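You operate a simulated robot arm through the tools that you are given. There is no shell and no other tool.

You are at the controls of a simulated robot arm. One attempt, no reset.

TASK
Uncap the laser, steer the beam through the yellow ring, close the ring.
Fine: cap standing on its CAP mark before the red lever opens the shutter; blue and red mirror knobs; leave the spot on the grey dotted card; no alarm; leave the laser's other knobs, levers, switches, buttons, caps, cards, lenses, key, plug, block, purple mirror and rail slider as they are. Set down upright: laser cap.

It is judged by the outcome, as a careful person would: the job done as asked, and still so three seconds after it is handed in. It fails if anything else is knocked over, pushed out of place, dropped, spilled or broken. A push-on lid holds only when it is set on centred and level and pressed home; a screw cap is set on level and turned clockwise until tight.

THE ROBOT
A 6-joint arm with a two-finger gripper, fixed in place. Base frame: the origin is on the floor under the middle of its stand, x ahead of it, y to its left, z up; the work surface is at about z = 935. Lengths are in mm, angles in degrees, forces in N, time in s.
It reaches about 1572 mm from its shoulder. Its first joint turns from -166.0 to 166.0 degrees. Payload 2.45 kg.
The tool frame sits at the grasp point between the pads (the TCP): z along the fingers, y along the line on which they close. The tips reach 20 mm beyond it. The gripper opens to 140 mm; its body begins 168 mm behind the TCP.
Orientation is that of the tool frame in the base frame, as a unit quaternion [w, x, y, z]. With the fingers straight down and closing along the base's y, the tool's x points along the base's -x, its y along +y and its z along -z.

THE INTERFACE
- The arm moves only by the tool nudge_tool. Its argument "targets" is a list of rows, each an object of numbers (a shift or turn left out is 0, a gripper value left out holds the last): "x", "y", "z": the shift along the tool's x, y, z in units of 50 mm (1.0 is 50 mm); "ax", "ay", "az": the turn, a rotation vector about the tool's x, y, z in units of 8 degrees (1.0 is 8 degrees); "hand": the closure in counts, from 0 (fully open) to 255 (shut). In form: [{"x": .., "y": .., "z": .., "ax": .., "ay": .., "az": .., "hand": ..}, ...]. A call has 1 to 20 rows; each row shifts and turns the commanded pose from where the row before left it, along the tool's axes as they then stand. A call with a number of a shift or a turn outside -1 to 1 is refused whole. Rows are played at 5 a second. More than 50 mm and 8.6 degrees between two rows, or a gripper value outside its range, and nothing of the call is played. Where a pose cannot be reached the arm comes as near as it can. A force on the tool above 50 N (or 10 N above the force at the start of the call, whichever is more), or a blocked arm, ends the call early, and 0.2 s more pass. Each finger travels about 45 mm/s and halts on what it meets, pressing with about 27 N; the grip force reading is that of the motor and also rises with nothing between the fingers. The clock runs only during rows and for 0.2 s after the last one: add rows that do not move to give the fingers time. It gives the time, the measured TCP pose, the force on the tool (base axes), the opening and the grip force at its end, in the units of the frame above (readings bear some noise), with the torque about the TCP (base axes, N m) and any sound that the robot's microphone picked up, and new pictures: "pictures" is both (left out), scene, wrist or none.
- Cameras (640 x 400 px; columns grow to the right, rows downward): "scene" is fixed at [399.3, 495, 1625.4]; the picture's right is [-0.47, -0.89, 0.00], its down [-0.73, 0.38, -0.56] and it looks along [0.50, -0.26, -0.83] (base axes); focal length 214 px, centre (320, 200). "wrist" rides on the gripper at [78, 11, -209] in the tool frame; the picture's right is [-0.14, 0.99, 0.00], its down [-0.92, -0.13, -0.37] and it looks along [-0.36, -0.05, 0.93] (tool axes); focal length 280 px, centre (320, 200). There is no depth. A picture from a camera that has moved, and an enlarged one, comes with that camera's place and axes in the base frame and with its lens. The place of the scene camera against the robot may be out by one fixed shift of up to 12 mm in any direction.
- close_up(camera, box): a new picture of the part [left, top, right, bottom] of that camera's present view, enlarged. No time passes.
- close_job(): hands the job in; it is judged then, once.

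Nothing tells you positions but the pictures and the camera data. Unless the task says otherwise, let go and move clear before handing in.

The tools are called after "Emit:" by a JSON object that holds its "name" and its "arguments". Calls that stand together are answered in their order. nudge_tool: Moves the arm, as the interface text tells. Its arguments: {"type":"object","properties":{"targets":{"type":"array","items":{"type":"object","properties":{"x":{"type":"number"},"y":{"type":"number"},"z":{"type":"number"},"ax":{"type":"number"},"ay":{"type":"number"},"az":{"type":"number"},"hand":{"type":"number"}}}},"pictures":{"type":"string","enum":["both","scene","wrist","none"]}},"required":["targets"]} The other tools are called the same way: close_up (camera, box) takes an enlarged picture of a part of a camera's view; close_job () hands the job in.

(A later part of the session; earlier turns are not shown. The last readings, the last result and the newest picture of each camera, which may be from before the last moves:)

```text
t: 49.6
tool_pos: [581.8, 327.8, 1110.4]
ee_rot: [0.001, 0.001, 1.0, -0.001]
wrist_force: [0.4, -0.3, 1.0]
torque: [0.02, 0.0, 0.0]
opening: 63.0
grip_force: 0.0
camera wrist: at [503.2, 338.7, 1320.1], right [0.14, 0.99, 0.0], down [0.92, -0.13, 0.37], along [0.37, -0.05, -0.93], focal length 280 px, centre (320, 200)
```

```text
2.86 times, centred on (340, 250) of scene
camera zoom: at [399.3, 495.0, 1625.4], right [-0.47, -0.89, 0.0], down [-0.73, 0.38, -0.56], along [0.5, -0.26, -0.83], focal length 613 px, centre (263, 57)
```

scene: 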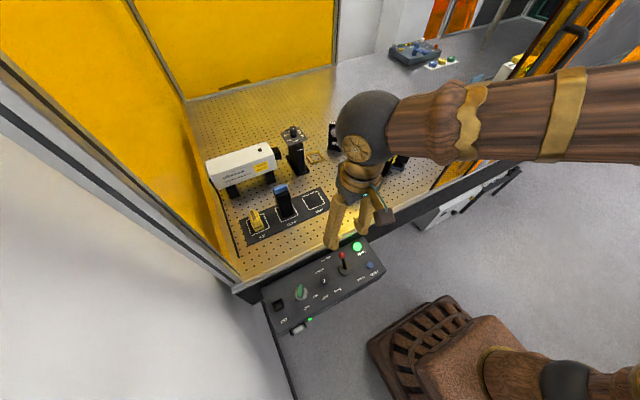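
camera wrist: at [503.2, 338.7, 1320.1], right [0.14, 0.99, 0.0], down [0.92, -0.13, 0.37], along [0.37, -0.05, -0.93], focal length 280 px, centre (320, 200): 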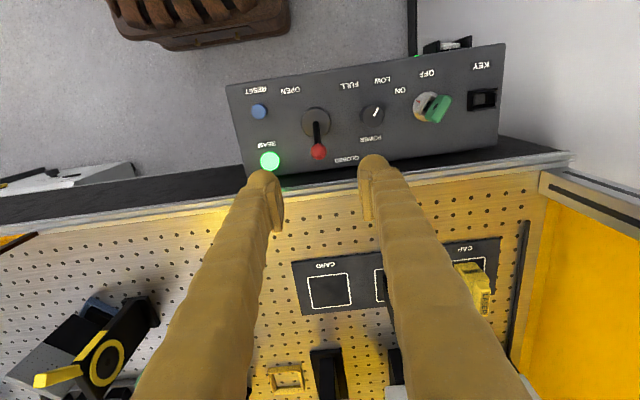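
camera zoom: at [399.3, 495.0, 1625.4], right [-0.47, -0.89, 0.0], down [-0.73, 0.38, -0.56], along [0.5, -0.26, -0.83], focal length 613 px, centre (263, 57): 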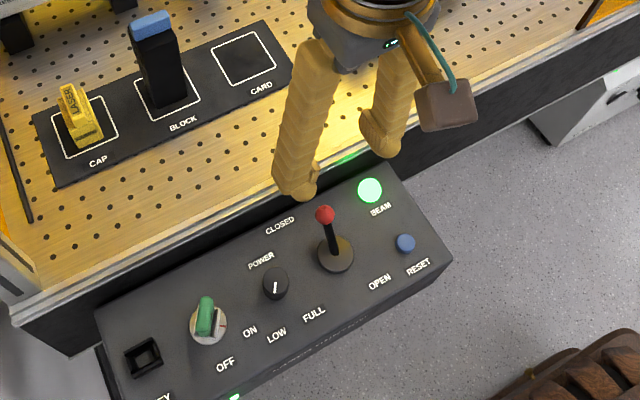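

Emit:
{"name": "nudge_tool", "arguments": {"targets": [{"y": -0.03, "z": 0.5}, {"z": 0.6}, {"z": 0.6}, {"z": 0.6}, {"z": 0.5}, {}, {}]}}

Emit:
{"name": "close_up", "arguments": {"camera": "wrist", "box": [220, 100, 420, 260]}}

Emit:
{"name": "close_up", "arguments": {"camera": "scene", "box": [260, 200, 420, 320]}}

```text
t: 51.2
tool_pos: [582.1, 325.5, 971.7]
ee_rot: [0.001, 0.0, 1.0, -0.001]
wrist_force: [-0.1, 0.2, 0.2]
torque: [-0.01, 0.0, -0.06]
opening: 63.2
grip_force: 0.1
camera wrist: at [503.7, 337.0, 1180.0], right [0.14, 0.99, 0.0], down [0.92, -0.13, 0.37], along [0.37, -0.05, -0.93], focal length 280 px, centre (320, 200)
```

scene: 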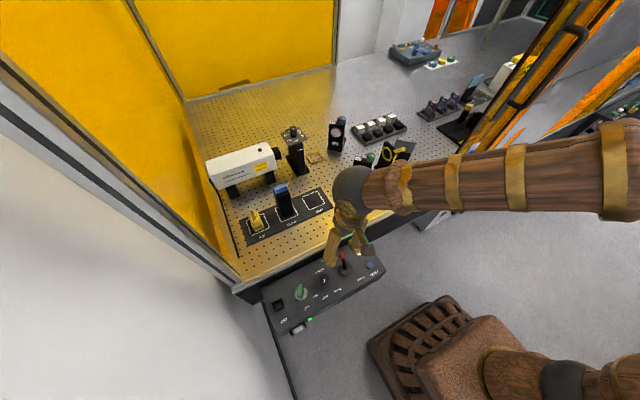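
wrist: 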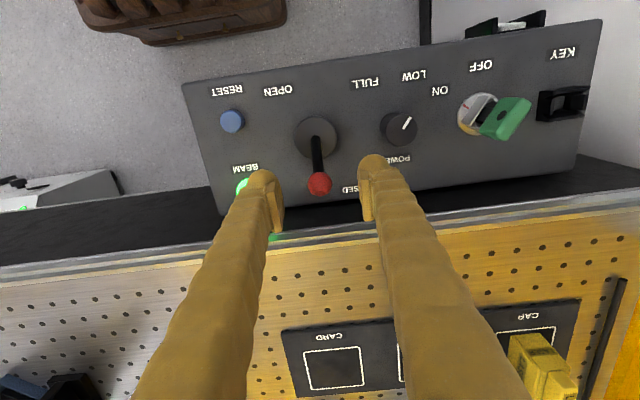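

```text
2.50 times, centred on (320, 180) of wrist
camera zoom: at [503.7, 337.0, 1180.0], right [0.14, 0.99, 0.0], down [0.92, -0.13, 0.37], along [0.37, -0.05, -0.93], focal length 701 px, centre (320, 250)
```

zoom: 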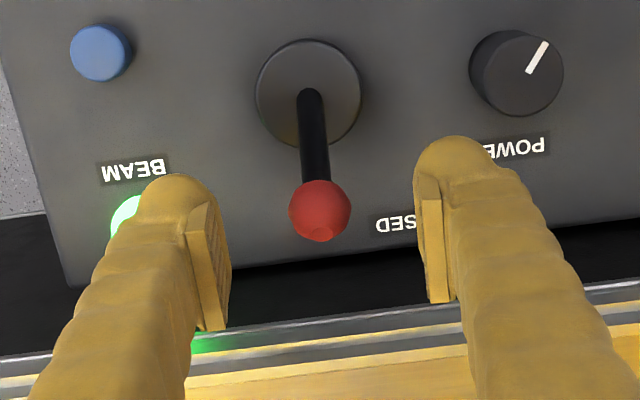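

```text
3.33 times, centred on (340, 260) of scene
camera zoom: at [399.3, 495.0, 1625.4], right [-0.47, -0.89, 0.0], down [-0.73, 0.38, -0.56], along [0.5, -0.26, -0.83], focal length 715 px, centre (253, 0)
```

zoom: 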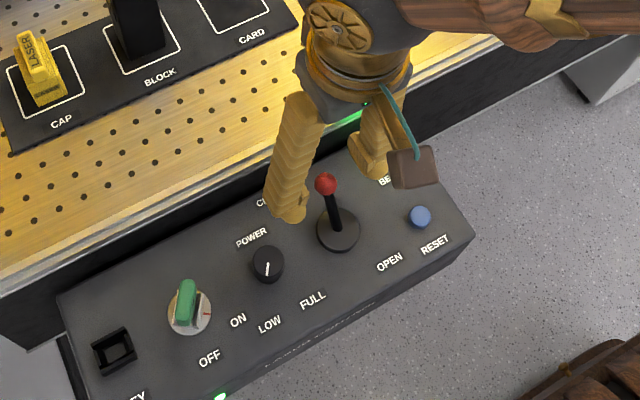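

Emit:
{"name": "nudge_tool", "arguments": {"targets": [{"z": 0.3}, {"z": 0.3}, {}, {"hand": 180}, {"hand": 210}, {"hand": 255}, {}, {}, {}]}}

Emit:
{"name": "close_up", "arguments": {"camera": "wrist", "box": [220, 100, 420, 260]}}

```text
t: 53.2
tool_pos: [582.4, 324.4, 940.8]
ee_rot: [0.001, 0.001, 1.0, 0.0]
wrist_force: [-3.2, 15.2, -4.5]
torque: [-0.02, -0.02, -0.02]
opening: 18.0
grip_force: 43.5
camera wrist: at [503.8, 336.7, 1149.2], right [0.14, 0.99, 0.0], down [0.92, -0.13, 0.37], along [0.37, -0.05, -0.93], focal length 280 px, centre (320, 200)
```

scene: 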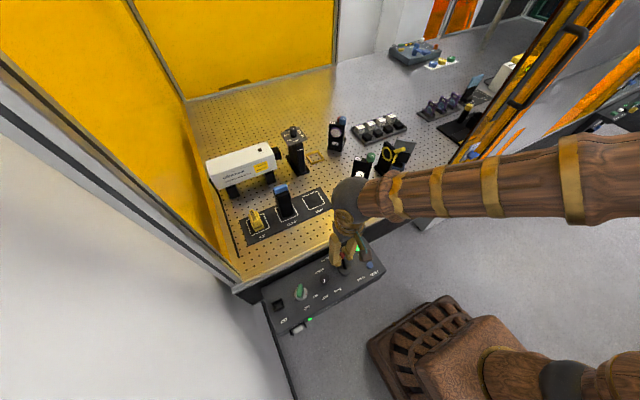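
wrist: 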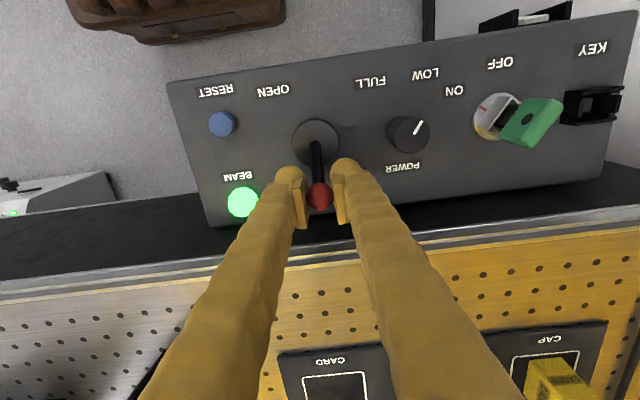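

```text
2.50 times, centred on (320, 180) of wrist
camera zoom: at [503.8, 336.7, 1149.2], right [0.14, 0.99, 0.0], down [0.92, -0.13, 0.37], along [0.37, -0.05, -0.93], focal length 701 px, centre (320, 250)
```

zoom: 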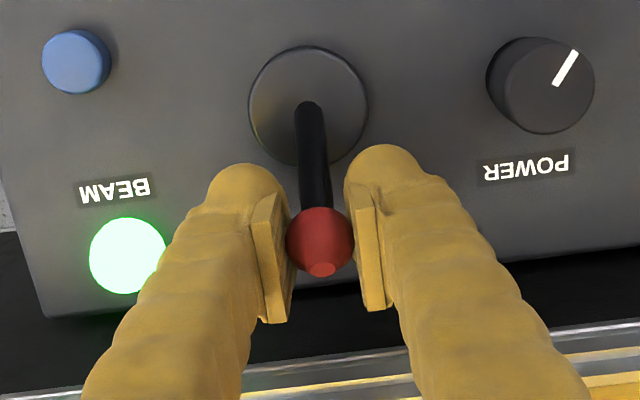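

The ball is gripped (18 mm). I'll swing the lever in an arc toward OPEN, first half then check.

Emit:
{"name": "nudge_tool", "arguments": {"targets": [{"y": 0.03}, {"x": 0.114, "z": -0.064}, {"x": 0.118, "z": -0.054}, {"x": 0.124, "z": -0.04}, {"x": 0.126, "z": -0.026}, {"x": 0.13, "z": -0.014}, {}]}}

Emit:
{"name": "close_up", "arguments": {"camera": "wrist", "box": [220, 100, 420, 260]}}

```text
t: 54.6
tool_pos: [552.5, 325.1, 950.1]
ee_rot: [0.001, 0.0, 1.0, -0.001]
wrist_force: [2.4, -7.6, -1.1]
torque: [0.0, -0.16, 0.01]
opening: 18.1
grip_force: 43.1
stopped in row 7: the force on the tool passed its limit at 51 N (the readings are from after the stop); the commanded pose is now the measured one
camera wrist: at [473.1, 337.1, 1159.6], right [0.14, 0.99, 0.0], down [0.92, -0.13, 0.37], along [0.37, -0.05, -0.93], focal length 280 px, centre (320, 200)
```

scene: 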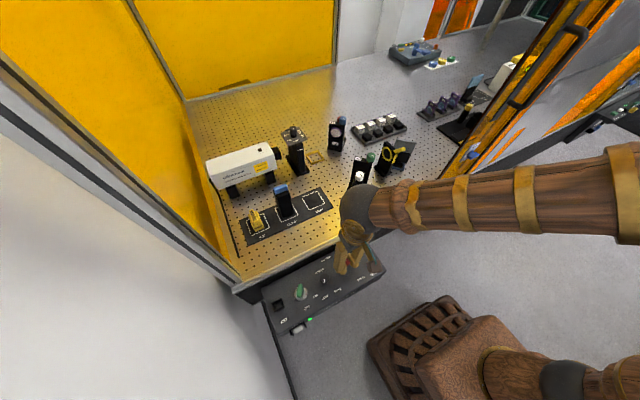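
wrist: 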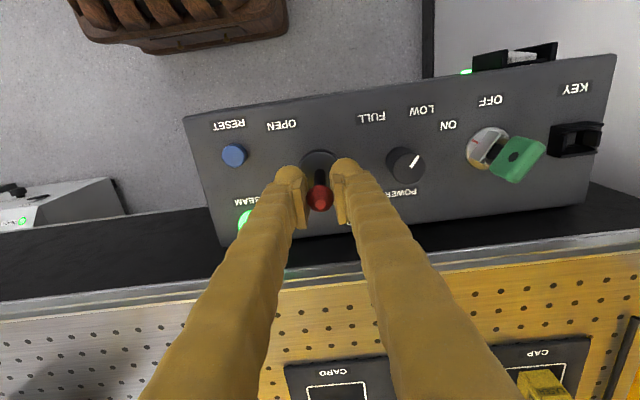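

```text
2.50 times, centred on (320, 180) of wrist
camera zoom: at [473.1, 337.1, 1159.6], right [0.14, 0.99, 0.0], down [0.92, -0.13, 0.37], along [0.37, -0.05, -0.93], focal length 701 px, centre (320, 250)
```

zoom: 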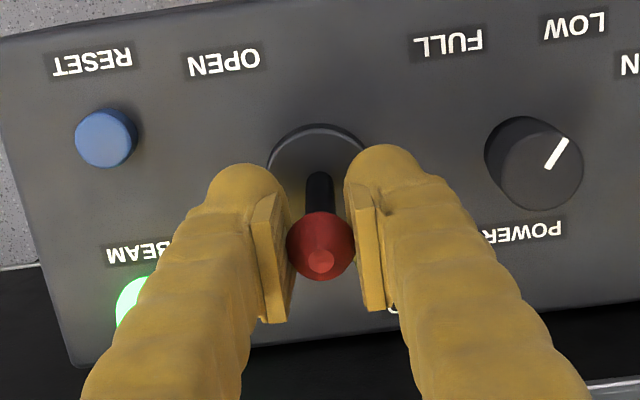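

The lever is about vertical now. I'll carry on with the second half of the swing.

Emit:
{"name": "nudge_tool", "arguments": {"targets": [{"x": 0.13, "z": 0.0}, {"x": 0.13, "z": 0.014}, {"x": 0.126, "z": 0.026}, {}], "pictures": "wrist"}}

```text
t: 55.6
tool_pos: [532.2, 325.5, 949.4]
ee_rot: [0.001, 0.001, 1.0, 0.0]
wrist_force: [15.1, -19.1, 18.9]
torque: [0.02, -1.19, -0.08]
opening: 18.0
grip_force: 43.3
camera wrist: at [454.3, 337.1, 1157.9], right [0.14, 0.99, 0.0], down [0.92, -0.13, 0.37], along [0.37, -0.05, -0.93], focal length 280 px, centre (320, 200)
```

wrist: 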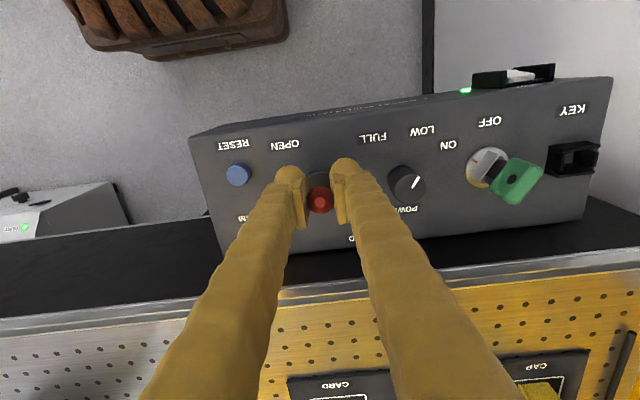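

Emit:
{"name": "nudge_tool", "arguments": {"targets": [{"x": 0.1, "y": -0.03, "z": 0.0}, {"x": 0.1, "z": 0.02}, {}], "pictures": "wrist"}}

```text
t: 56.5
tool_pos: [522.3, 325.0, 946.1]
ee_rot: [0.001, 0.0, 1.0, -0.001]
wrist_force: [6.4, 5.0, -13.4]
torque: [-0.03, -0.06, 0.05]
opening: 18.1
grip_force: 43.1
stopped in row 3: the force on the tool passed its limit at 52 N (the readings are from after the stop); the commanded pose is now the measured one
camera wrist: at [444.1, 336.9, 1155.3], right [0.14, 0.99, 0.0], down [0.92, -0.13, 0.37], along [0.37, -0.05, -0.93], focal length 280 px, centre (320, 200)
```

wrist: 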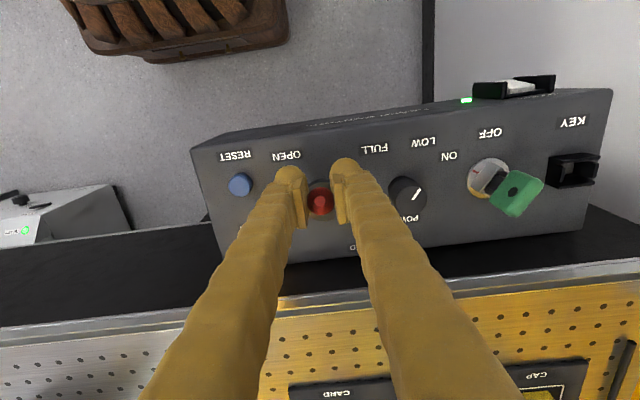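

Emit:
{"name": "nudge_tool", "arguments": {"targets": [{"x": 0.06, "z": 0.02}, {}], "pictures": "none"}}

```text
t: 57.1
tool_pos: [520.1, 324.9, 945.1]
ee_rot: [0.002, -0.001, 1.0, -0.001]
wrist_force: [30.0, -4.4, -20.3]
torque: [0.04, -1.09, 0.0]
opening: 18.5
grip_force: 43.3
```

Emit:
{"name": "nudge_tool", "arguments": {"targets": [{"hand": 220}, {"hand": 180}, {"hand": 150}, {}, {}]}}

Emit:
{"name": "close_up", "arguments": {"camera": "wrist", "box": [220, 120, 420, 260]}}

Emit:
{"name": "close_up", "arguments": {"camera": "scene", "box": [260, 200, 420, 320]}}

Emit:
{"name": "close_up", "arguments": {"camera": "scene", "box": [240, 90, 440, 210]}}

```text
t: 58.3
tool_pos: [519.1, 324.1, 947.5]
ee_rot: [0.001, 0.001, 1.0, 0.0]
wrist_force: [-0.5, -1.3, -0.1]
torque: [0.01, 0.02, -0.03]
opening: 57.6
grip_force: 0.1
camera wrist: at [441.1, 336.9, 1154.8], right [0.14, 0.99, 0.0], down [0.92, -0.13, 0.37], along [0.37, -0.05, -0.93], focal length 280 px, centre (320, 200)
```

scene: 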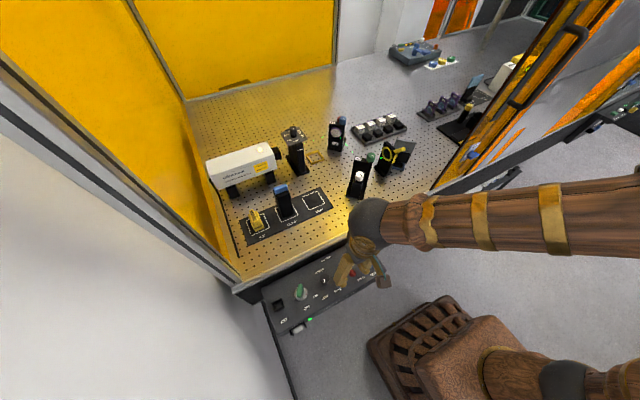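
wrist: 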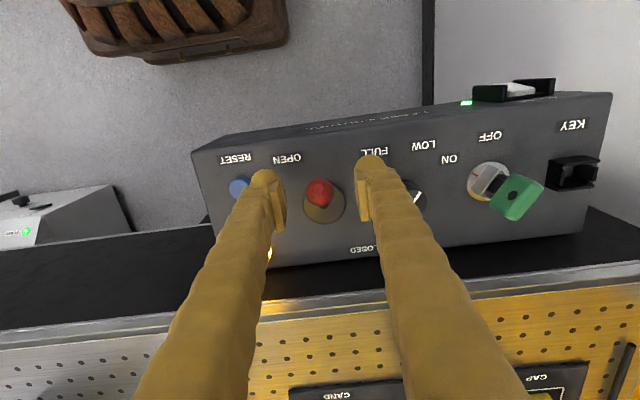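

```text
2.86 times, centred on (320, 190) of wrist
camera zoom: at [441.1, 336.9, 1154.8], right [0.14, 0.99, 0.0], down [0.92, -0.13, 0.37], along [0.37, -0.05, -0.93], focal length 801 px, centre (320, 229)
```

zoom: 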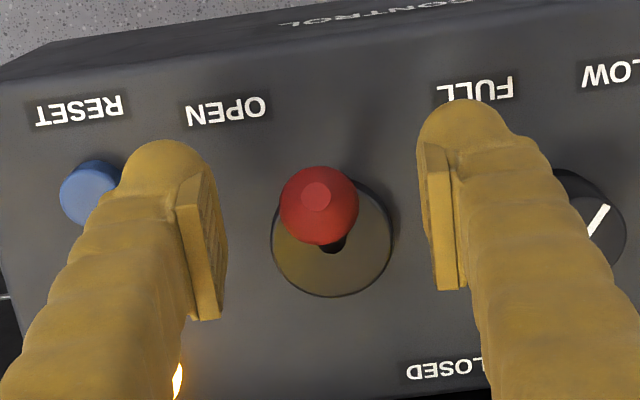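

```text
3.33 times, centred on (340, 260) of scene
camera zoom: at [399.3, 495.0, 1625.4], right [-0.47, -0.89, 0.0], down [-0.73, 0.38, -0.56], along [0.5, -0.26, -0.83], focal length 715 px, centre (253, 0)
```

zoom: 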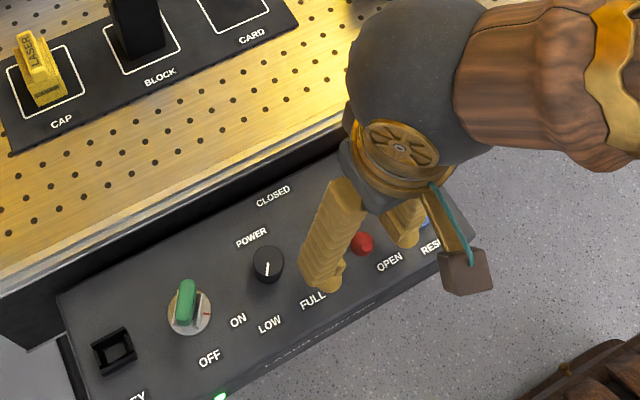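

```text
3.20 times, centred on (340, 150) of scene
camera zoom: at [399.3, 495.0, 1625.4], right [-0.47, -0.89, 0.0], down [-0.73, 0.38, -0.56], along [0.5, -0.26, -0.83], focal length 686 px, centre (256, 360)
```

zoom: 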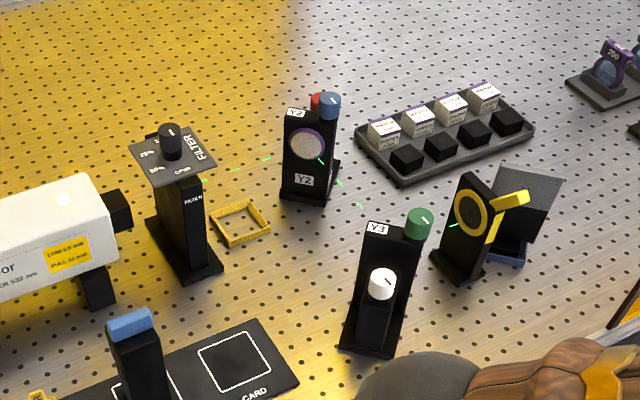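

The lever is at OPEN and green beam traces show: laser → filter → Y2 → Y3 → toward the ring. I'll lift clear of the lever and look closely at where the beam lands.

Emit:
{"name": "nudge_tool", "arguments": {"targets": [{"z": -0.2}, {"z": -0.5}, {"z": -0.8}, {"z": -0.8}, {"z": -0.8}, {"z": -0.8}, {"z": -0.8}, {}]}}

Emit:
{"name": "close_up", "arguments": {"camera": "scene", "box": [350, 120, 430, 180]}}

Emit:
{"name": "close_up", "arguments": {"camera": "scene", "box": [290, 100, 390, 170]}}

Emit:
{"name": "close_up", "arguments": {"camera": "scene", "box": [260, 220, 420, 340]}}

```text
t: 60.1
tool_pos: [518.7, 325.2, 1179.6]
ee_rot: [0.001, 0.001, 1.0, -0.001]
wrist_force: [1.2, 0.0, 0.0]
torque: [0.01, -0.02, 0.0]
opening: 57.7
grip_force: 0.0
camera wrist: at [440.7, 336.7, 1388.7], right [0.14, 0.99, 0.0], down [0.92, -0.13, 0.37], along [0.37, -0.05, -0.93], focal length 280 px, centre (320, 200)
```

scene: 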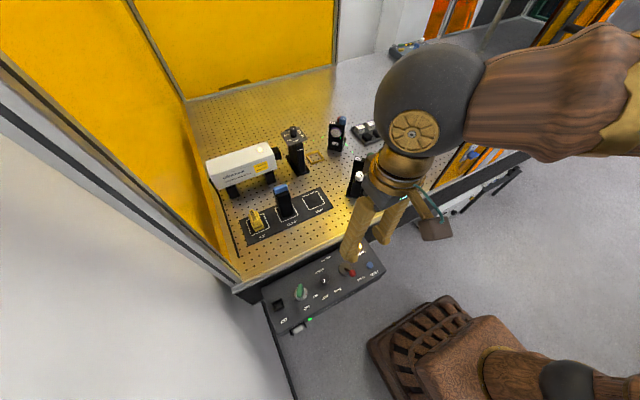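
wrist: 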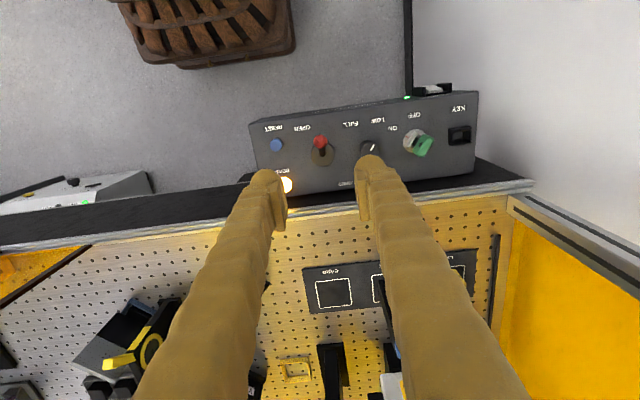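

```text
6.67 times, centred on (390, 150) of scene
camera zoom: at [399.3, 495.0, 1625.4], right [-0.47, -0.89, 0.0], down [-0.73, 0.38, -0.56], along [0.5, -0.26, -0.83], focal length 1430 px, centre (-147, 533)
```

zoom: 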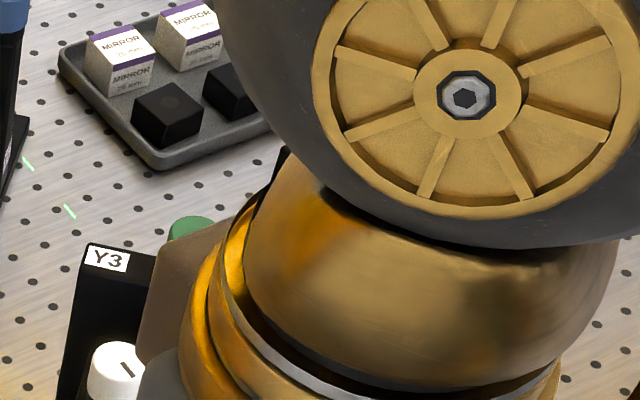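

```text
5.71 times, centred on (340, 135) of scene
camera zoom: at [399.3, 495.0, 1625.4], right [-0.47, -0.89, 0.0], down [-0.73, 0.38, -0.56], along [0.5, -0.26, -0.83], focal length 1226 px, centre (206, 571)
```

zoom: 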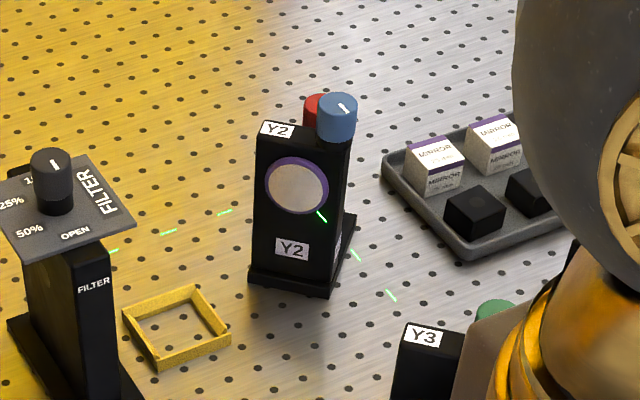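

```text
3.33 times, centred on (340, 280) of scene
camera zoom: at [399.3, 495.0, 1625.4], right [-0.47, -0.89, 0.0], down [-0.73, 0.38, -0.56], along [0.5, -0.26, -0.83], focal length 715 px, centre (253, -67)
```

zoom: 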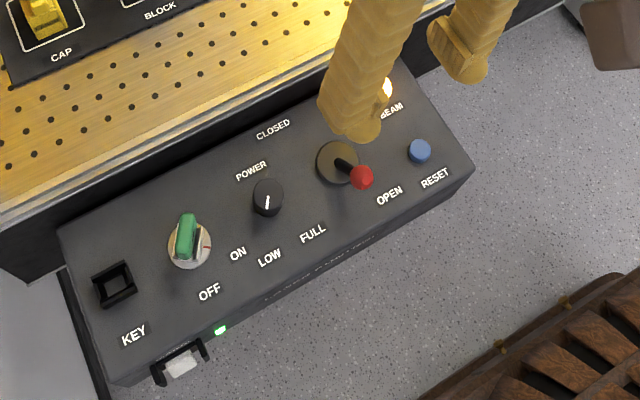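

The shutter is open (lever at OPEN, amber lamp). Now I'll bring the wrist camera over to view the ring and card; the ring centre is near (821, −23, 1017).

Emit:
{"name": "nudge_tool", "arguments": {"targets": [{"x": -0.55, "y": -0.75, "z": -0.1}, {"x": -0.55, "y": -0.75, "z": -0.1}, {"x": -0.55, "y": -0.75}, {"x": -0.55, "y": -0.75}, {"x": -0.55, "y": -0.75}, {"x": -0.55, "y": -0.75}, {"x": -0.55, "y": -0.75}, {}, {}]}}

Emit:
{"name": "close_up", "arguments": {"camera": "wrist", "box": [150, 60, 350, 220]}}

Emit:
{"name": "close_up", "arguments": {"camera": "scene", "box": [320, 100, 440, 190]}}

```text
t: 62.1
tool_pos: [709.9, 62.5, 1190.3]
ee_rot: [0.001, 0.0, 1.0, -0.001]
wrist_force: [0.1, 0.1, 0.5]
torque: [-0.01, 0.0, 0.03]
opening: 57.7
grip_force: 0.1
camera wrist: at [631.7, 75.3, 1400.2], right [0.14, 0.99, 0.0], down [0.92, -0.13, 0.37], along [0.37, -0.05, -0.93], focal length 280 px, centre (320, 200)
```

scene: 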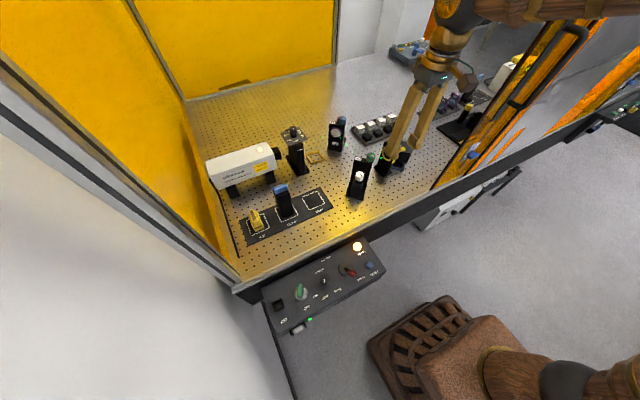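
wrist: 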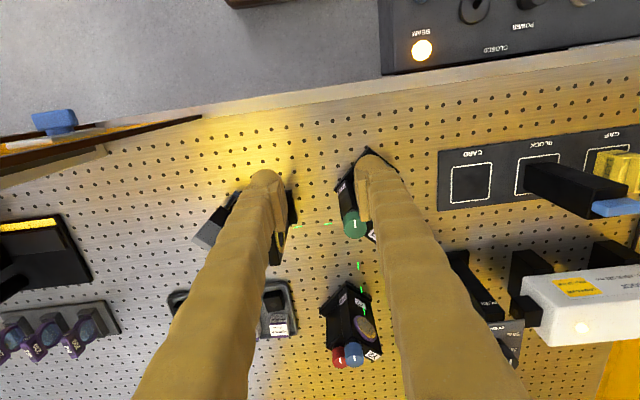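

```text
2.50 times, centred on (250, 140) of wrist
camera zoom: at [631.7, 75.3, 1400.2], right [0.14, 0.99, 0.0], down [0.92, -0.13, 0.37], along [0.37, -0.05, -0.93], focal length 701 px, centre (495, 350)
```

zoom: 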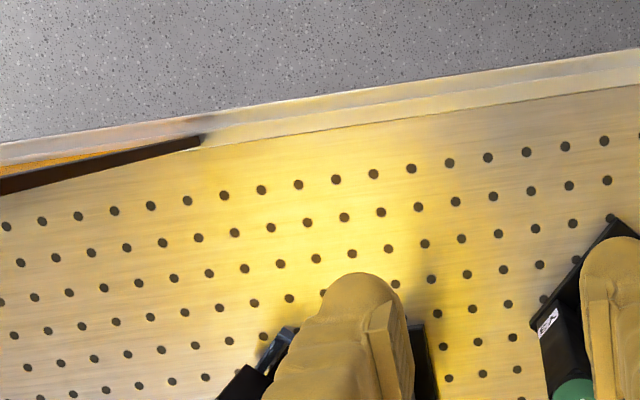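

```text
4.44 times, centred on (380, 145) of scene
camera zoom: at [399.3, 495.0, 1625.4], right [-0.47, -0.89, 0.0], down [-0.73, 0.38, -0.56], along [0.5, -0.26, -0.83], focal length 953 px, centre (53, 444)
```

zoom: 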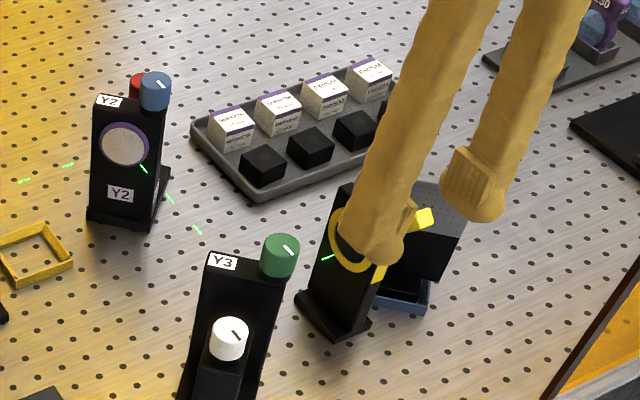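

Emit:
{"name": "nudge_tool", "arguments": {"targets": [{"x": -0.3, "y": 0.7, "z": -0.2}, {"x": -0.3, "y": 0.7, "z": -0.2}, {"x": -0.3, "y": 0.7}, {"x": -0.3, "y": 0.7}, {"x": -0.3, "y": 0.7}, {}, {}]}}

Emit:
{"name": "close_up", "arguments": {"camera": "wrist", "box": [60, 100, 260, 260]}}

Emit:
{"name": "close_up", "arguments": {"camera": "scene", "box": [365, 125, 425, 185]}}

```text
t: 63.7
tool_pos: [785.6, 238.3, 1211.6]
ee_rot: [0.001, 0.0, 1.0, -0.001]
wrist_force: [0.1, 0.0, 0.5]
torque: [0.02, 0.01, -0.04]
opening: 57.6
grip_force: 0.1
camera wrist: at [707.5, 250.3, 1420.3], right [0.14, 0.99, 0.0], down [0.92, -0.13, 0.37], along [0.37, -0.05, -0.93], focal length 280 px, centre (320, 200)
```

scene: 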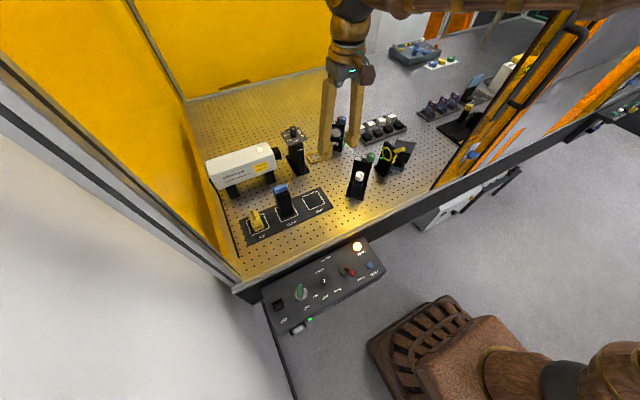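
wrist: 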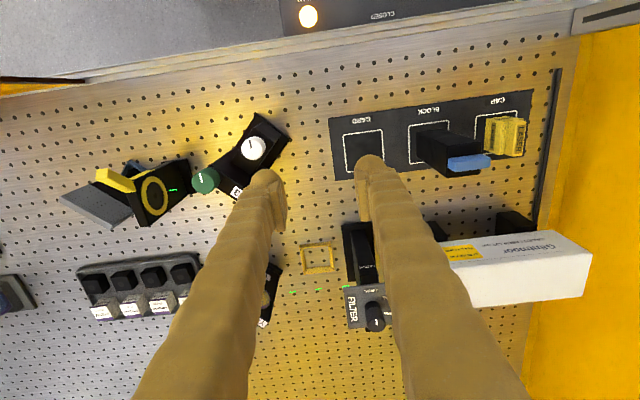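

```text
2.50 times, centred on (160, 180) of wrist
camera zoom: at [707.5, 250.3, 1420.3], right [0.14, 0.99, 0.0], down [0.92, -0.13, 0.37], along [0.37, -0.05, -0.93], focal length 701 px, centre (720, 250)
```

zoom: 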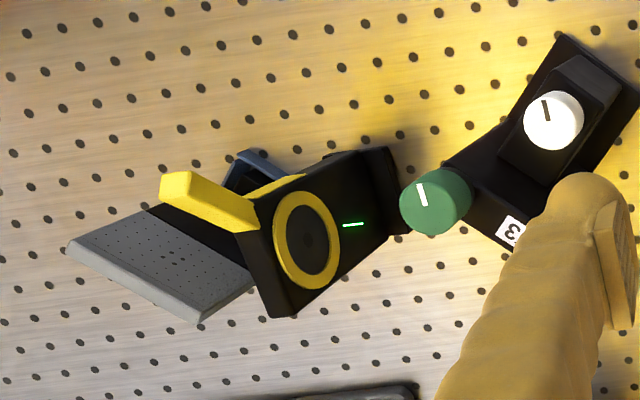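

```text
6.67 times, centred on (395, 155) of scene
camera zoom: at [399.3, 495.0, 1625.4], right [-0.47, -0.89, 0.0], down [-0.73, 0.38, -0.56], along [0.5, -0.26, -0.83], focal length 1430 px, centre (-180, 500)
```

zoom: 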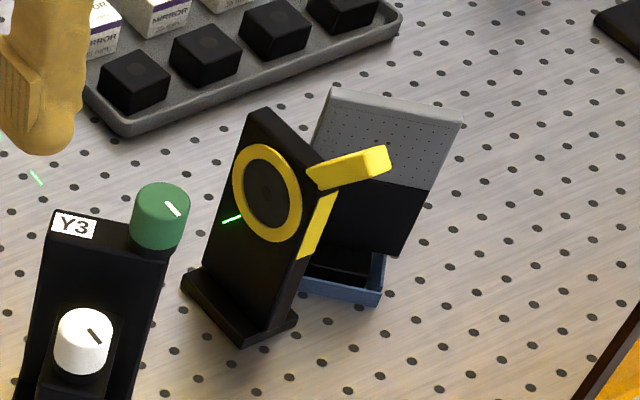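

Emit:
{"name": "close_up", "arguments": {"camera": "scene", "box": [378, 138, 412, 172]}}

Emit:
{"name": "close_up", "arguments": {"camera": "wrist", "box": [120, 150, 200, 230]}}

Emit:
{"name": "close_up", "arguments": {"camera": "wrist", "box": [50, 140, 150, 230]}}

```text
11.76 times, centred on (395, 155) of scene
camera zoom: at [399.3, 495.0, 1625.4], right [-0.47, -0.89, 0.0], down [-0.73, 0.38, -0.56], along [0.5, -0.26, -0.83], focal length 2523 px, centre (-562, 729)
```

zoom: 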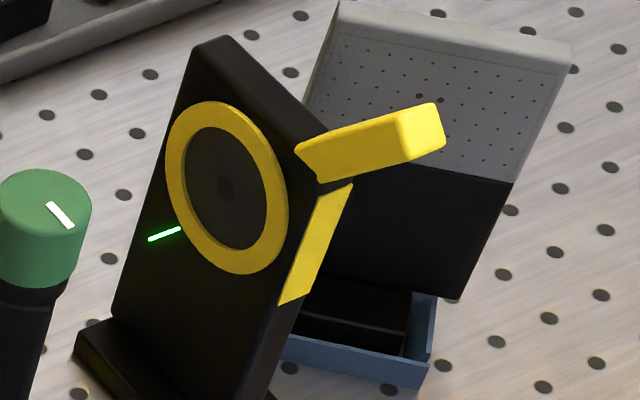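

```text
5.00 times, centred on (160, 190) of wrist
camera zoom: at [707.5, 250.3, 1420.3], right [0.14, 0.99, 0.0], down [0.92, -0.13, 0.37], along [0.37, -0.05, -0.93], focal length 1402 px, centre (1120, 250)
```

zoom: 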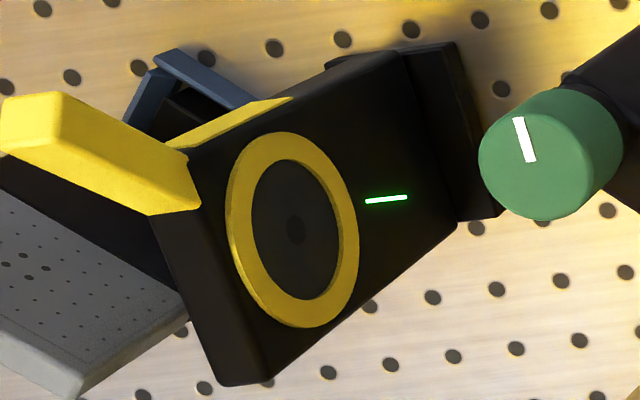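

```text
4.44 times, centred on (100, 185) of wrist
camera zoom: at [707.5, 250.3, 1420.3], right [0.14, 0.99, 0.0], down [0.92, -0.13, 0.37], along [0.37, -0.05, -0.93], focal length 1246 px, centre (1298, 267)
```

zoom: 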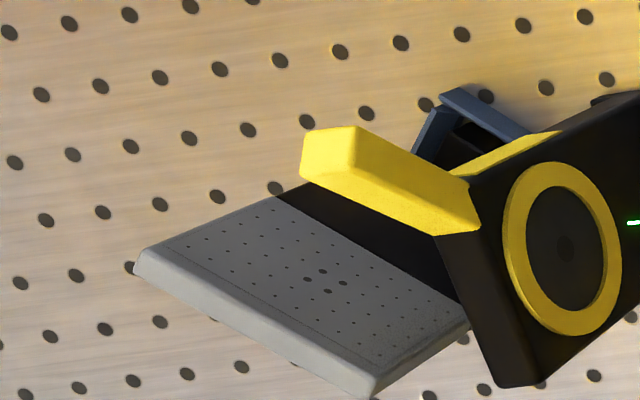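

No bright spot is visible on the ring plate or card yet; I only see a beam dash ~28 mm in front of the ring, slightly low and toward −x of its centre. I'll close the fingers and tilt the hand 30° for a more frontal view of the ring.

Emit:
{"name": "nudge_tool", "arguments": {"targets": [{"ax": 0.94, "hand": 255}, {"ax": 0.94}, {"ax": 0.94}, {"ax": 0.93}, {"x": -0.1, "z": 0.5}, {"x": -0.1, "z": 0.5}, {"x": -0.08, "z": 0.4}, {}, {}]}}

Emit:
{"name": "close_up", "arguments": {"camera": "wrist", "box": [170, 110, 310, 230]}}

```text
t: 65.7
tool_pos: [801.6, 202.9, 1150.0]
ee_rot: [0.001, 0.0, 0.966, -0.259]
wrist_force: [-0.6, -1.3, 1.0]
torque: [0.01, 0.03, 0.0]
opening: 0.0
grip_force: 27.1
camera wrist: at [723.3, 317.6, 1325.6], right [0.14, 0.86, -0.5], down [0.92, 0.07, 0.38], along [0.37, -0.51, -0.78], focal length 280 px, centre (320, 200)
```

scene: 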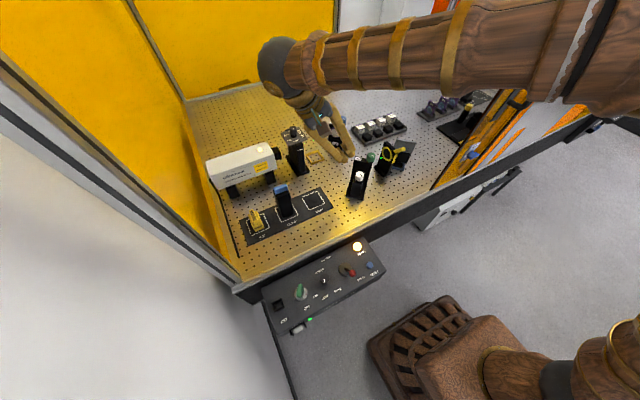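
wrist: 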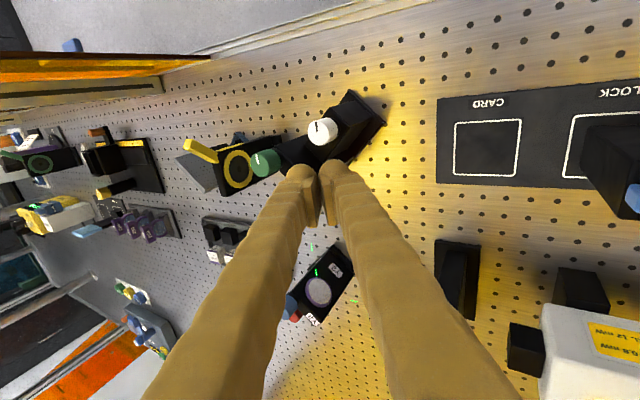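

```text
3.33 times, centred on (240, 170) of wrist
camera zoom: at [723.3, 317.6, 1325.6], right [0.14, 0.86, -0.5], down [0.92, 0.07, 0.38], along [0.37, -0.51, -0.78], focal length 935 px, centre (587, 300)
```

zoom: 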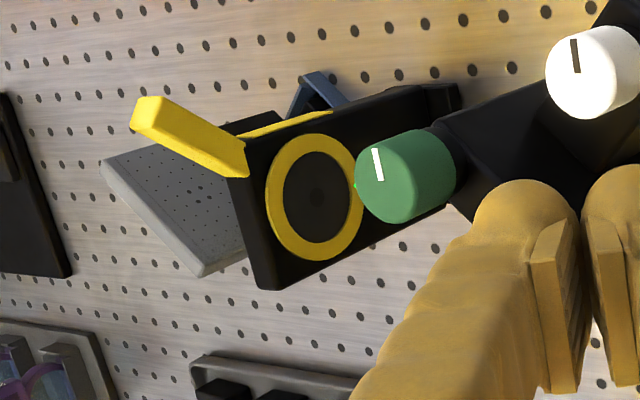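

The green knob hides the lower part of the plate here. I'll level the hand, open it, and look straight down on the Y3→ring stretch to measure the beam line.

Emit:
{"name": "nudge_tool", "arguments": {"targets": [{"ax": -0.94, "hand": 0}, {"ax": -0.94}, {"ax": -0.94}, {"ax": -0.93}, {"z": -0.6}, {"z": -0.6}, {"x": 0.15, "y": -0.8}, {"x": 0.15, "y": -0.8}, {"x": 0.15, "y": -0.8}, {"x": 0.15, "y": -0.8}, {"x": 0.15, "y": -0.6}, {}, {}]}}

Emit:
{"name": "close_up", "arguments": {"camera": "wrist", "box": [230, 140, 430, 280]}}

```text
t: 68.5
tool_pos: [764.4, 11.7, 1210.0]
ee_rot: [0.0, 0.0, 1.0, -0.001]
wrist_force: [0.0, 0.0, -0.1]
torque: [0.01, 0.03, 0.0]
opening: 140.1
grip_force: 0.1
camera wrist: at [685.7, 23.2, 1418.7], right [0.14, 0.99, 0.0], down [0.92, -0.13, 0.37], along [0.37, -0.05, -0.93], focal length 280 px, centre (320, 200)
```

scene: 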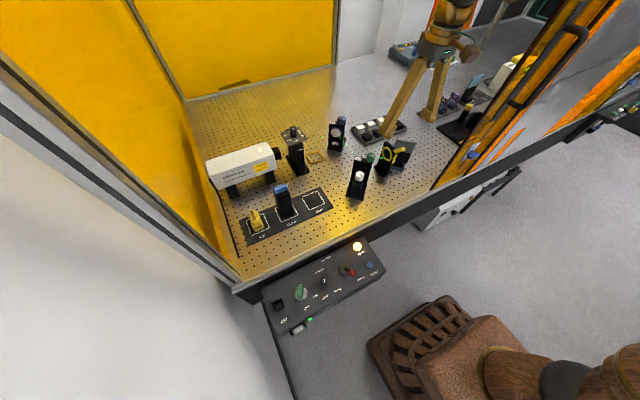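
wrist: 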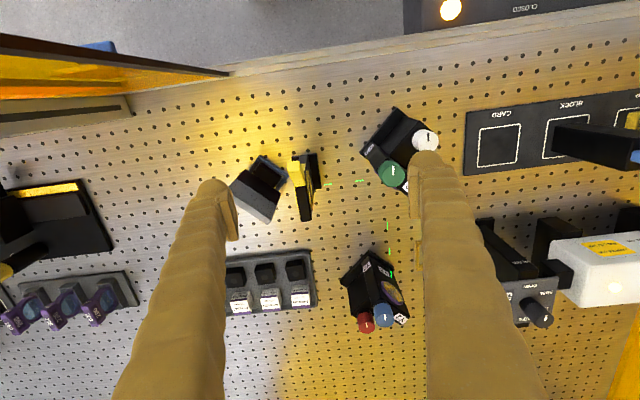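

```text
2.86 times, centred on (330, 210) of wrist
camera zoom: at [685.7, 23.2, 1418.7], right [0.14, 0.99, 0.0], down [0.92, -0.13, 0.37], along [0.37, -0.05, -0.93], focal length 801 px, centre (291, 171)
```

zoom: 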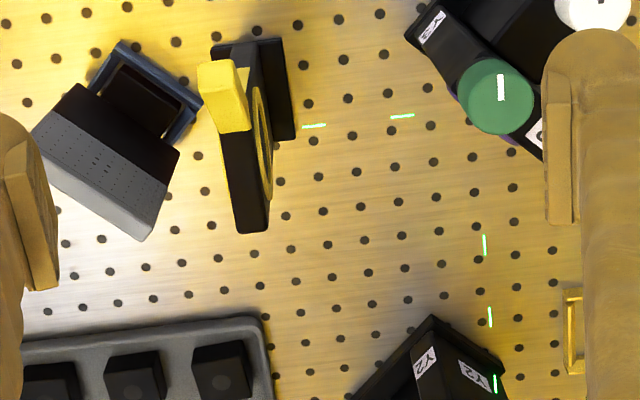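

Emit:
{"name": "close_up", "arguments": {"camera": "wrist", "box": [280, 140, 360, 230]}}

Emit:
{"name": "close_up", "arguments": {"camera": "wrist", "box": [330, 210, 430, 340]}}

Emit:
{"name": "close_up", "arguments": {"camera": "wrist", "box": [225, 140, 325, 240]}}

```text
4.44 times, centred on (320, 185) of wrist
camera zoom: at [685.7, 23.2, 1418.7], right [0.14, 0.99, 0.0], down [0.92, -0.13, 0.37], along [0.37, -0.05, -0.93], focal length 1246 px, centre (320, 267)
```

zoom: 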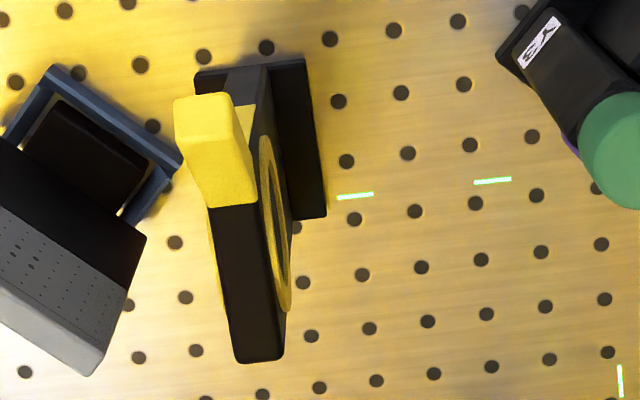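

```text
3.08 times, centred on (380, 275) of wrist
camera zoom: at [685.7, 23.2, 1418.7], right [0.14, 0.99, 0.0], down [0.92, -0.13, 0.37], along [0.37, -0.05, -0.93], focal length 863 px, centre (135, -31)
```

zoom: 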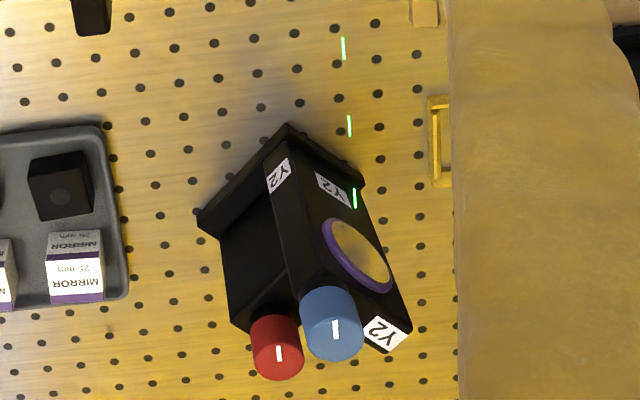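

```text
4.00 times, centred on (275, 190) of wrist
camera zoom: at [685.7, 23.2, 1418.7], right [0.14, 0.99, 0.0], down [0.92, -0.13, 0.37], along [0.37, -0.05, -0.93], focal length 1122 px, centre (500, 240)
```

zoom: 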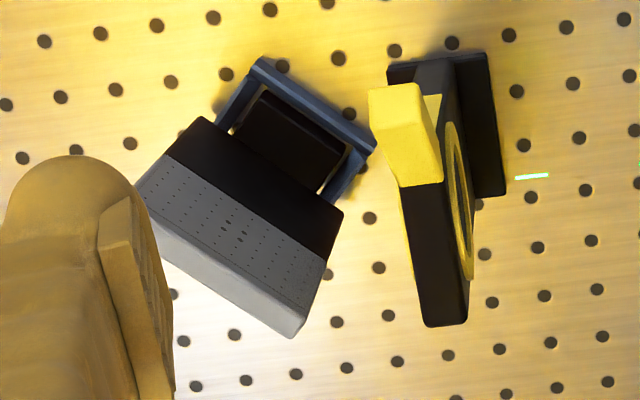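

The geometry is clear now: the ring centre is about (818, −10, 1037) and the beam arrives roughly 5 mm toward −x and 6 mm low. Y2's blue knob (top) and red knob (rear, lower) must be turned. I'll move over Y2 to measure the knobs.

Emit:
{"name": "nudge_tool", "arguments": {"targets": [{"x": -0.5, "y": 0.25, "z": -0.1}, {"x": -0.5, "y": 0.25, "z": -0.1}, {"x": -0.5, "y": 0.25, "z": -0.1}, {"x": -0.5, "y": 0.25, "z": -0.1}, {"x": -0.5, "y": 0.25}, {"x": -0.1}, {}, {}]}}

Emit:
{"name": "close_up", "arguments": {"camera": "wrist", "box": [240, 150, 420, 290]}}

```text
t: 70.3
tool_pos: [893.1, 74.5, 1231.2]
ee_rot: [0.001, 0.0, 1.0, -0.001]
wrist_force: [0.1, -0.2, -0.6]
torque: [-0.02, -0.01, 0.02]
opening: 140.0
grip_force: 0.1
camera wrist: at [815.2, 86.1, 1440.6], right [0.14, 0.99, 0.0], down [0.92, -0.13, 0.37], along [0.37, -0.05, -0.93], focal length 280 px, centre (320, 200)
```

scene: 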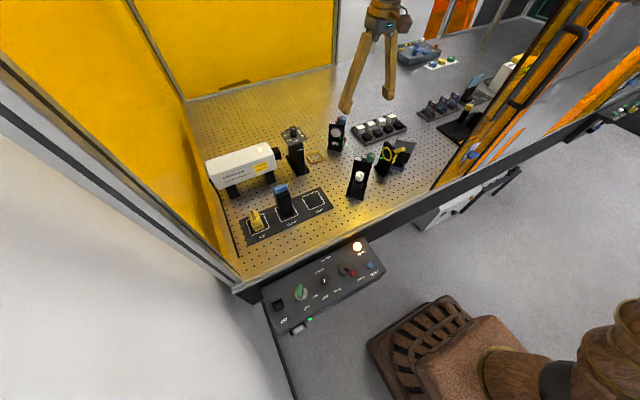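
wrist: 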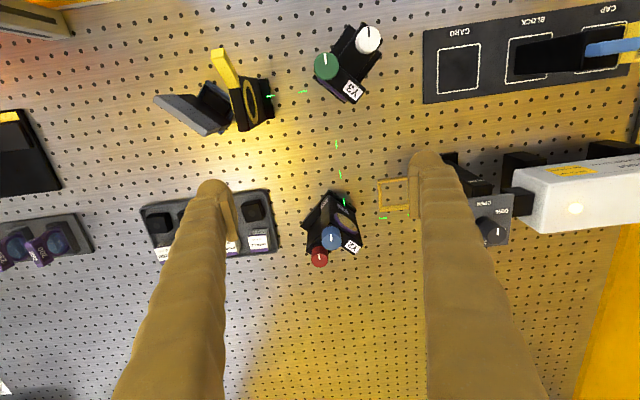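

```text
2.86 times, centred on (330, 220) of wrist
camera zoom: at [815.2, 86.1, 1440.6], right [0.14, 0.99, 0.0], down [0.92, -0.13, 0.37], along [0.37, -0.05, -0.93], focal length 801 px, centre (291, 143)
```

zoom: 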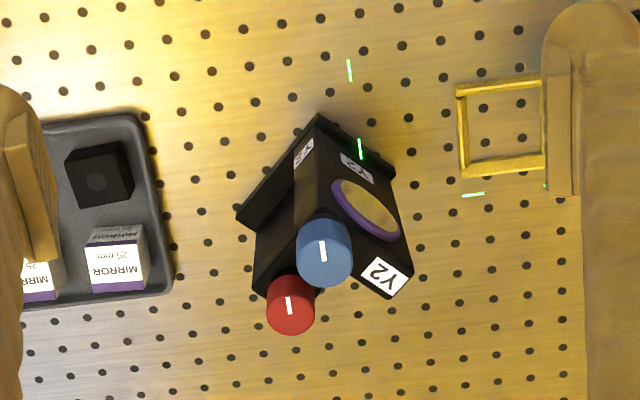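

Emit:
{"name": "close_up", "arguments": {"camera": "wrist", "box": [295, 185, 375, 275]}}

Emit:
{"name": "close_up", "arguments": {"camera": "scene", "box": [320, 108, 360, 158]}}

Emit:
{"name": "close_up", "arguments": {"camera": "scene", "box": [345, 130, 425, 200]}}

```text
4.44 times, centred on (335, 230) of wrist
camera zoom: at [815.2, 86.1, 1440.6], right [0.14, 0.99, 0.0], down [0.92, -0.13, 0.37], along [0.37, -0.05, -0.93], focal length 1246 px, centre (253, 67)
```

zoom: 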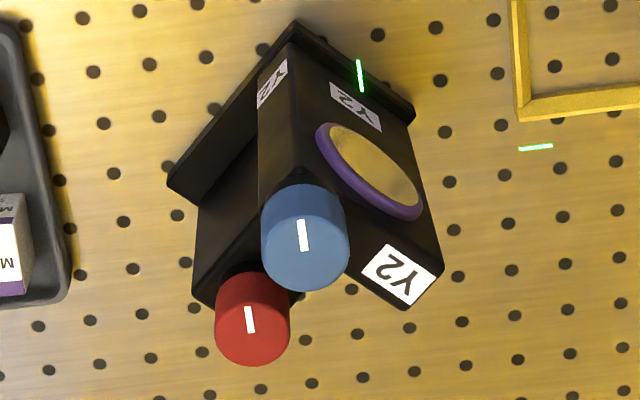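

```text
8.00 times, centred on (340, 133) of scene
camera zoom: at [399.3, 495.0, 1625.4], right [-0.47, -0.89, 0.0], down [-0.73, 0.38, -0.56], along [0.5, -0.26, -0.83], focal length 1716 px, centre (160, 736)
```

zoom: 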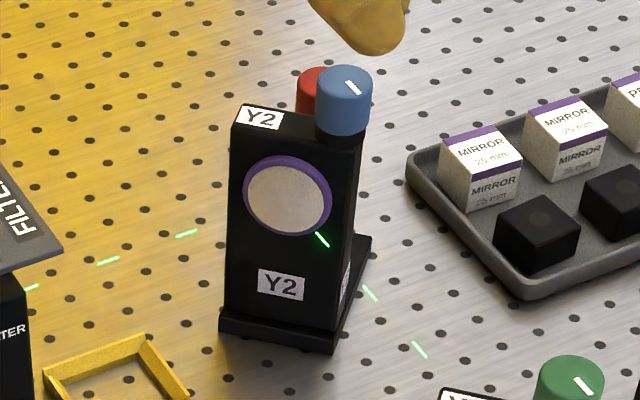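

```text
5.71 times, centred on (385, 165) of scene
camera zoom: at [399.3, 495.0, 1625.4], right [-0.47, -0.89, 0.0], down [-0.73, 0.38, -0.56], along [0.5, -0.26, -0.83], focal length 1226 px, centre (-51, 400)
```

zoom: 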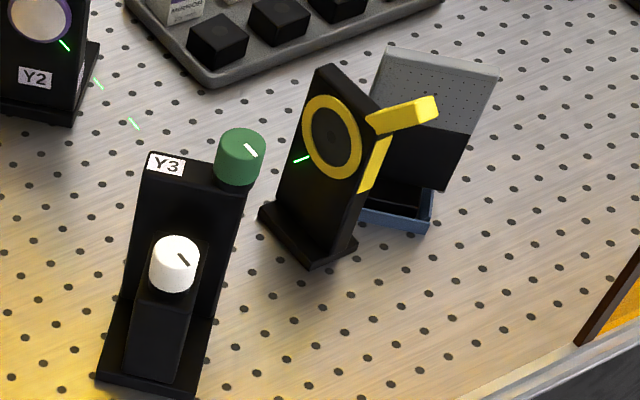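

Blue knob top centre ≈ (1015, 75, 1090), red ≈ (1071, 50, 1049), both vertical, radius ~14 mm. I'll go above the blue knob with fingers part-open.

Emit:
{"name": "nudge_tool", "arguments": {"targets": [{"x": -0.6, "hand": 140}, {"x": -0.6}, {"x": -0.6}, {"x": -0.6, "z": 0.4}, {"z": 0.6}, {"z": 0.6}, {}, {}]}}

Emit:
{"name": "close_up", "arguments": {"camera": "wrist", "box": [250, 120, 390, 240]}}

Emit:
{"name": "close_up", "arguments": {"camera": "scene", "box": [378, 138, 412, 172]}}

```text
t: 72.1
tool_pos: [1011.9, 75.5, 1150.4]
ee_rot: [0.001, 0.0, 1.0, -0.001]
wrist_force: [0.4, 0.2, 0.7]
torque: [0.02, -0.01, 0.05]
opening: 62.8
grip_force: 0.1
camera wrist: at [934.1, 87.1, 1359.7], right [0.14, 0.99, 0.0], down [0.92, -0.13, 0.37], along [0.37, -0.05, -0.93], focal length 280 px, centre (320, 200)
```

scene: 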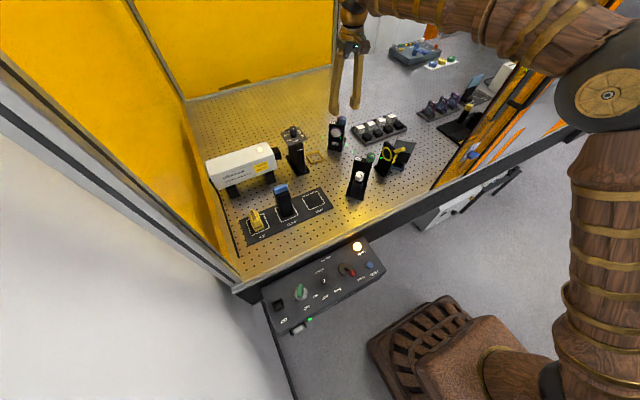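
wrist: 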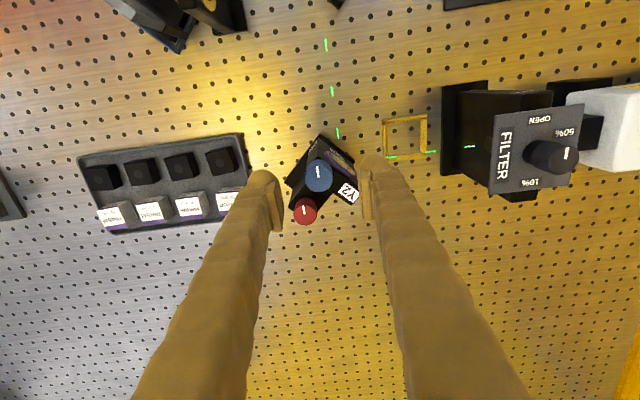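

```text
3.33 times, centred on (320, 180) of wrist
camera zoom: at [934.1, 87.1, 1359.7], right [0.14, 0.99, 0.0], down [0.92, -0.13, 0.37], along [0.37, -0.05, -0.93], focal length 935 px, centre (320, 267)
```

zoom: 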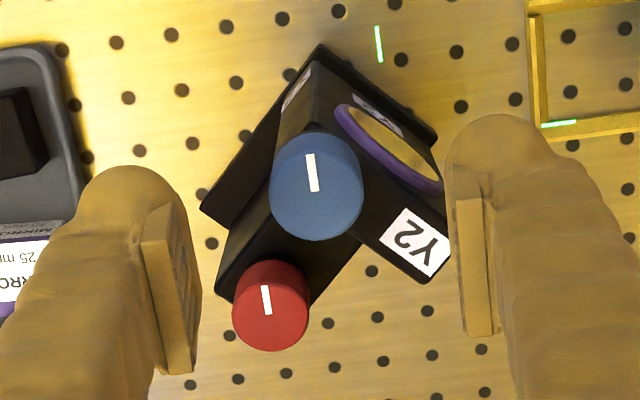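

```text
11.76 times, centred on (395, 155) of scene
camera zoom: at [399.3, 495.0, 1625.4], right [-0.47, -0.89, 0.0], down [-0.73, 0.38, -0.56], along [0.5, -0.26, -0.83], focal length 2523 px, centre (-562, 729)
```

zoom: 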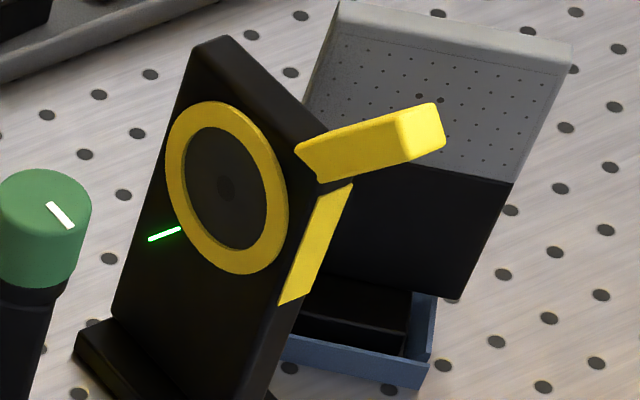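

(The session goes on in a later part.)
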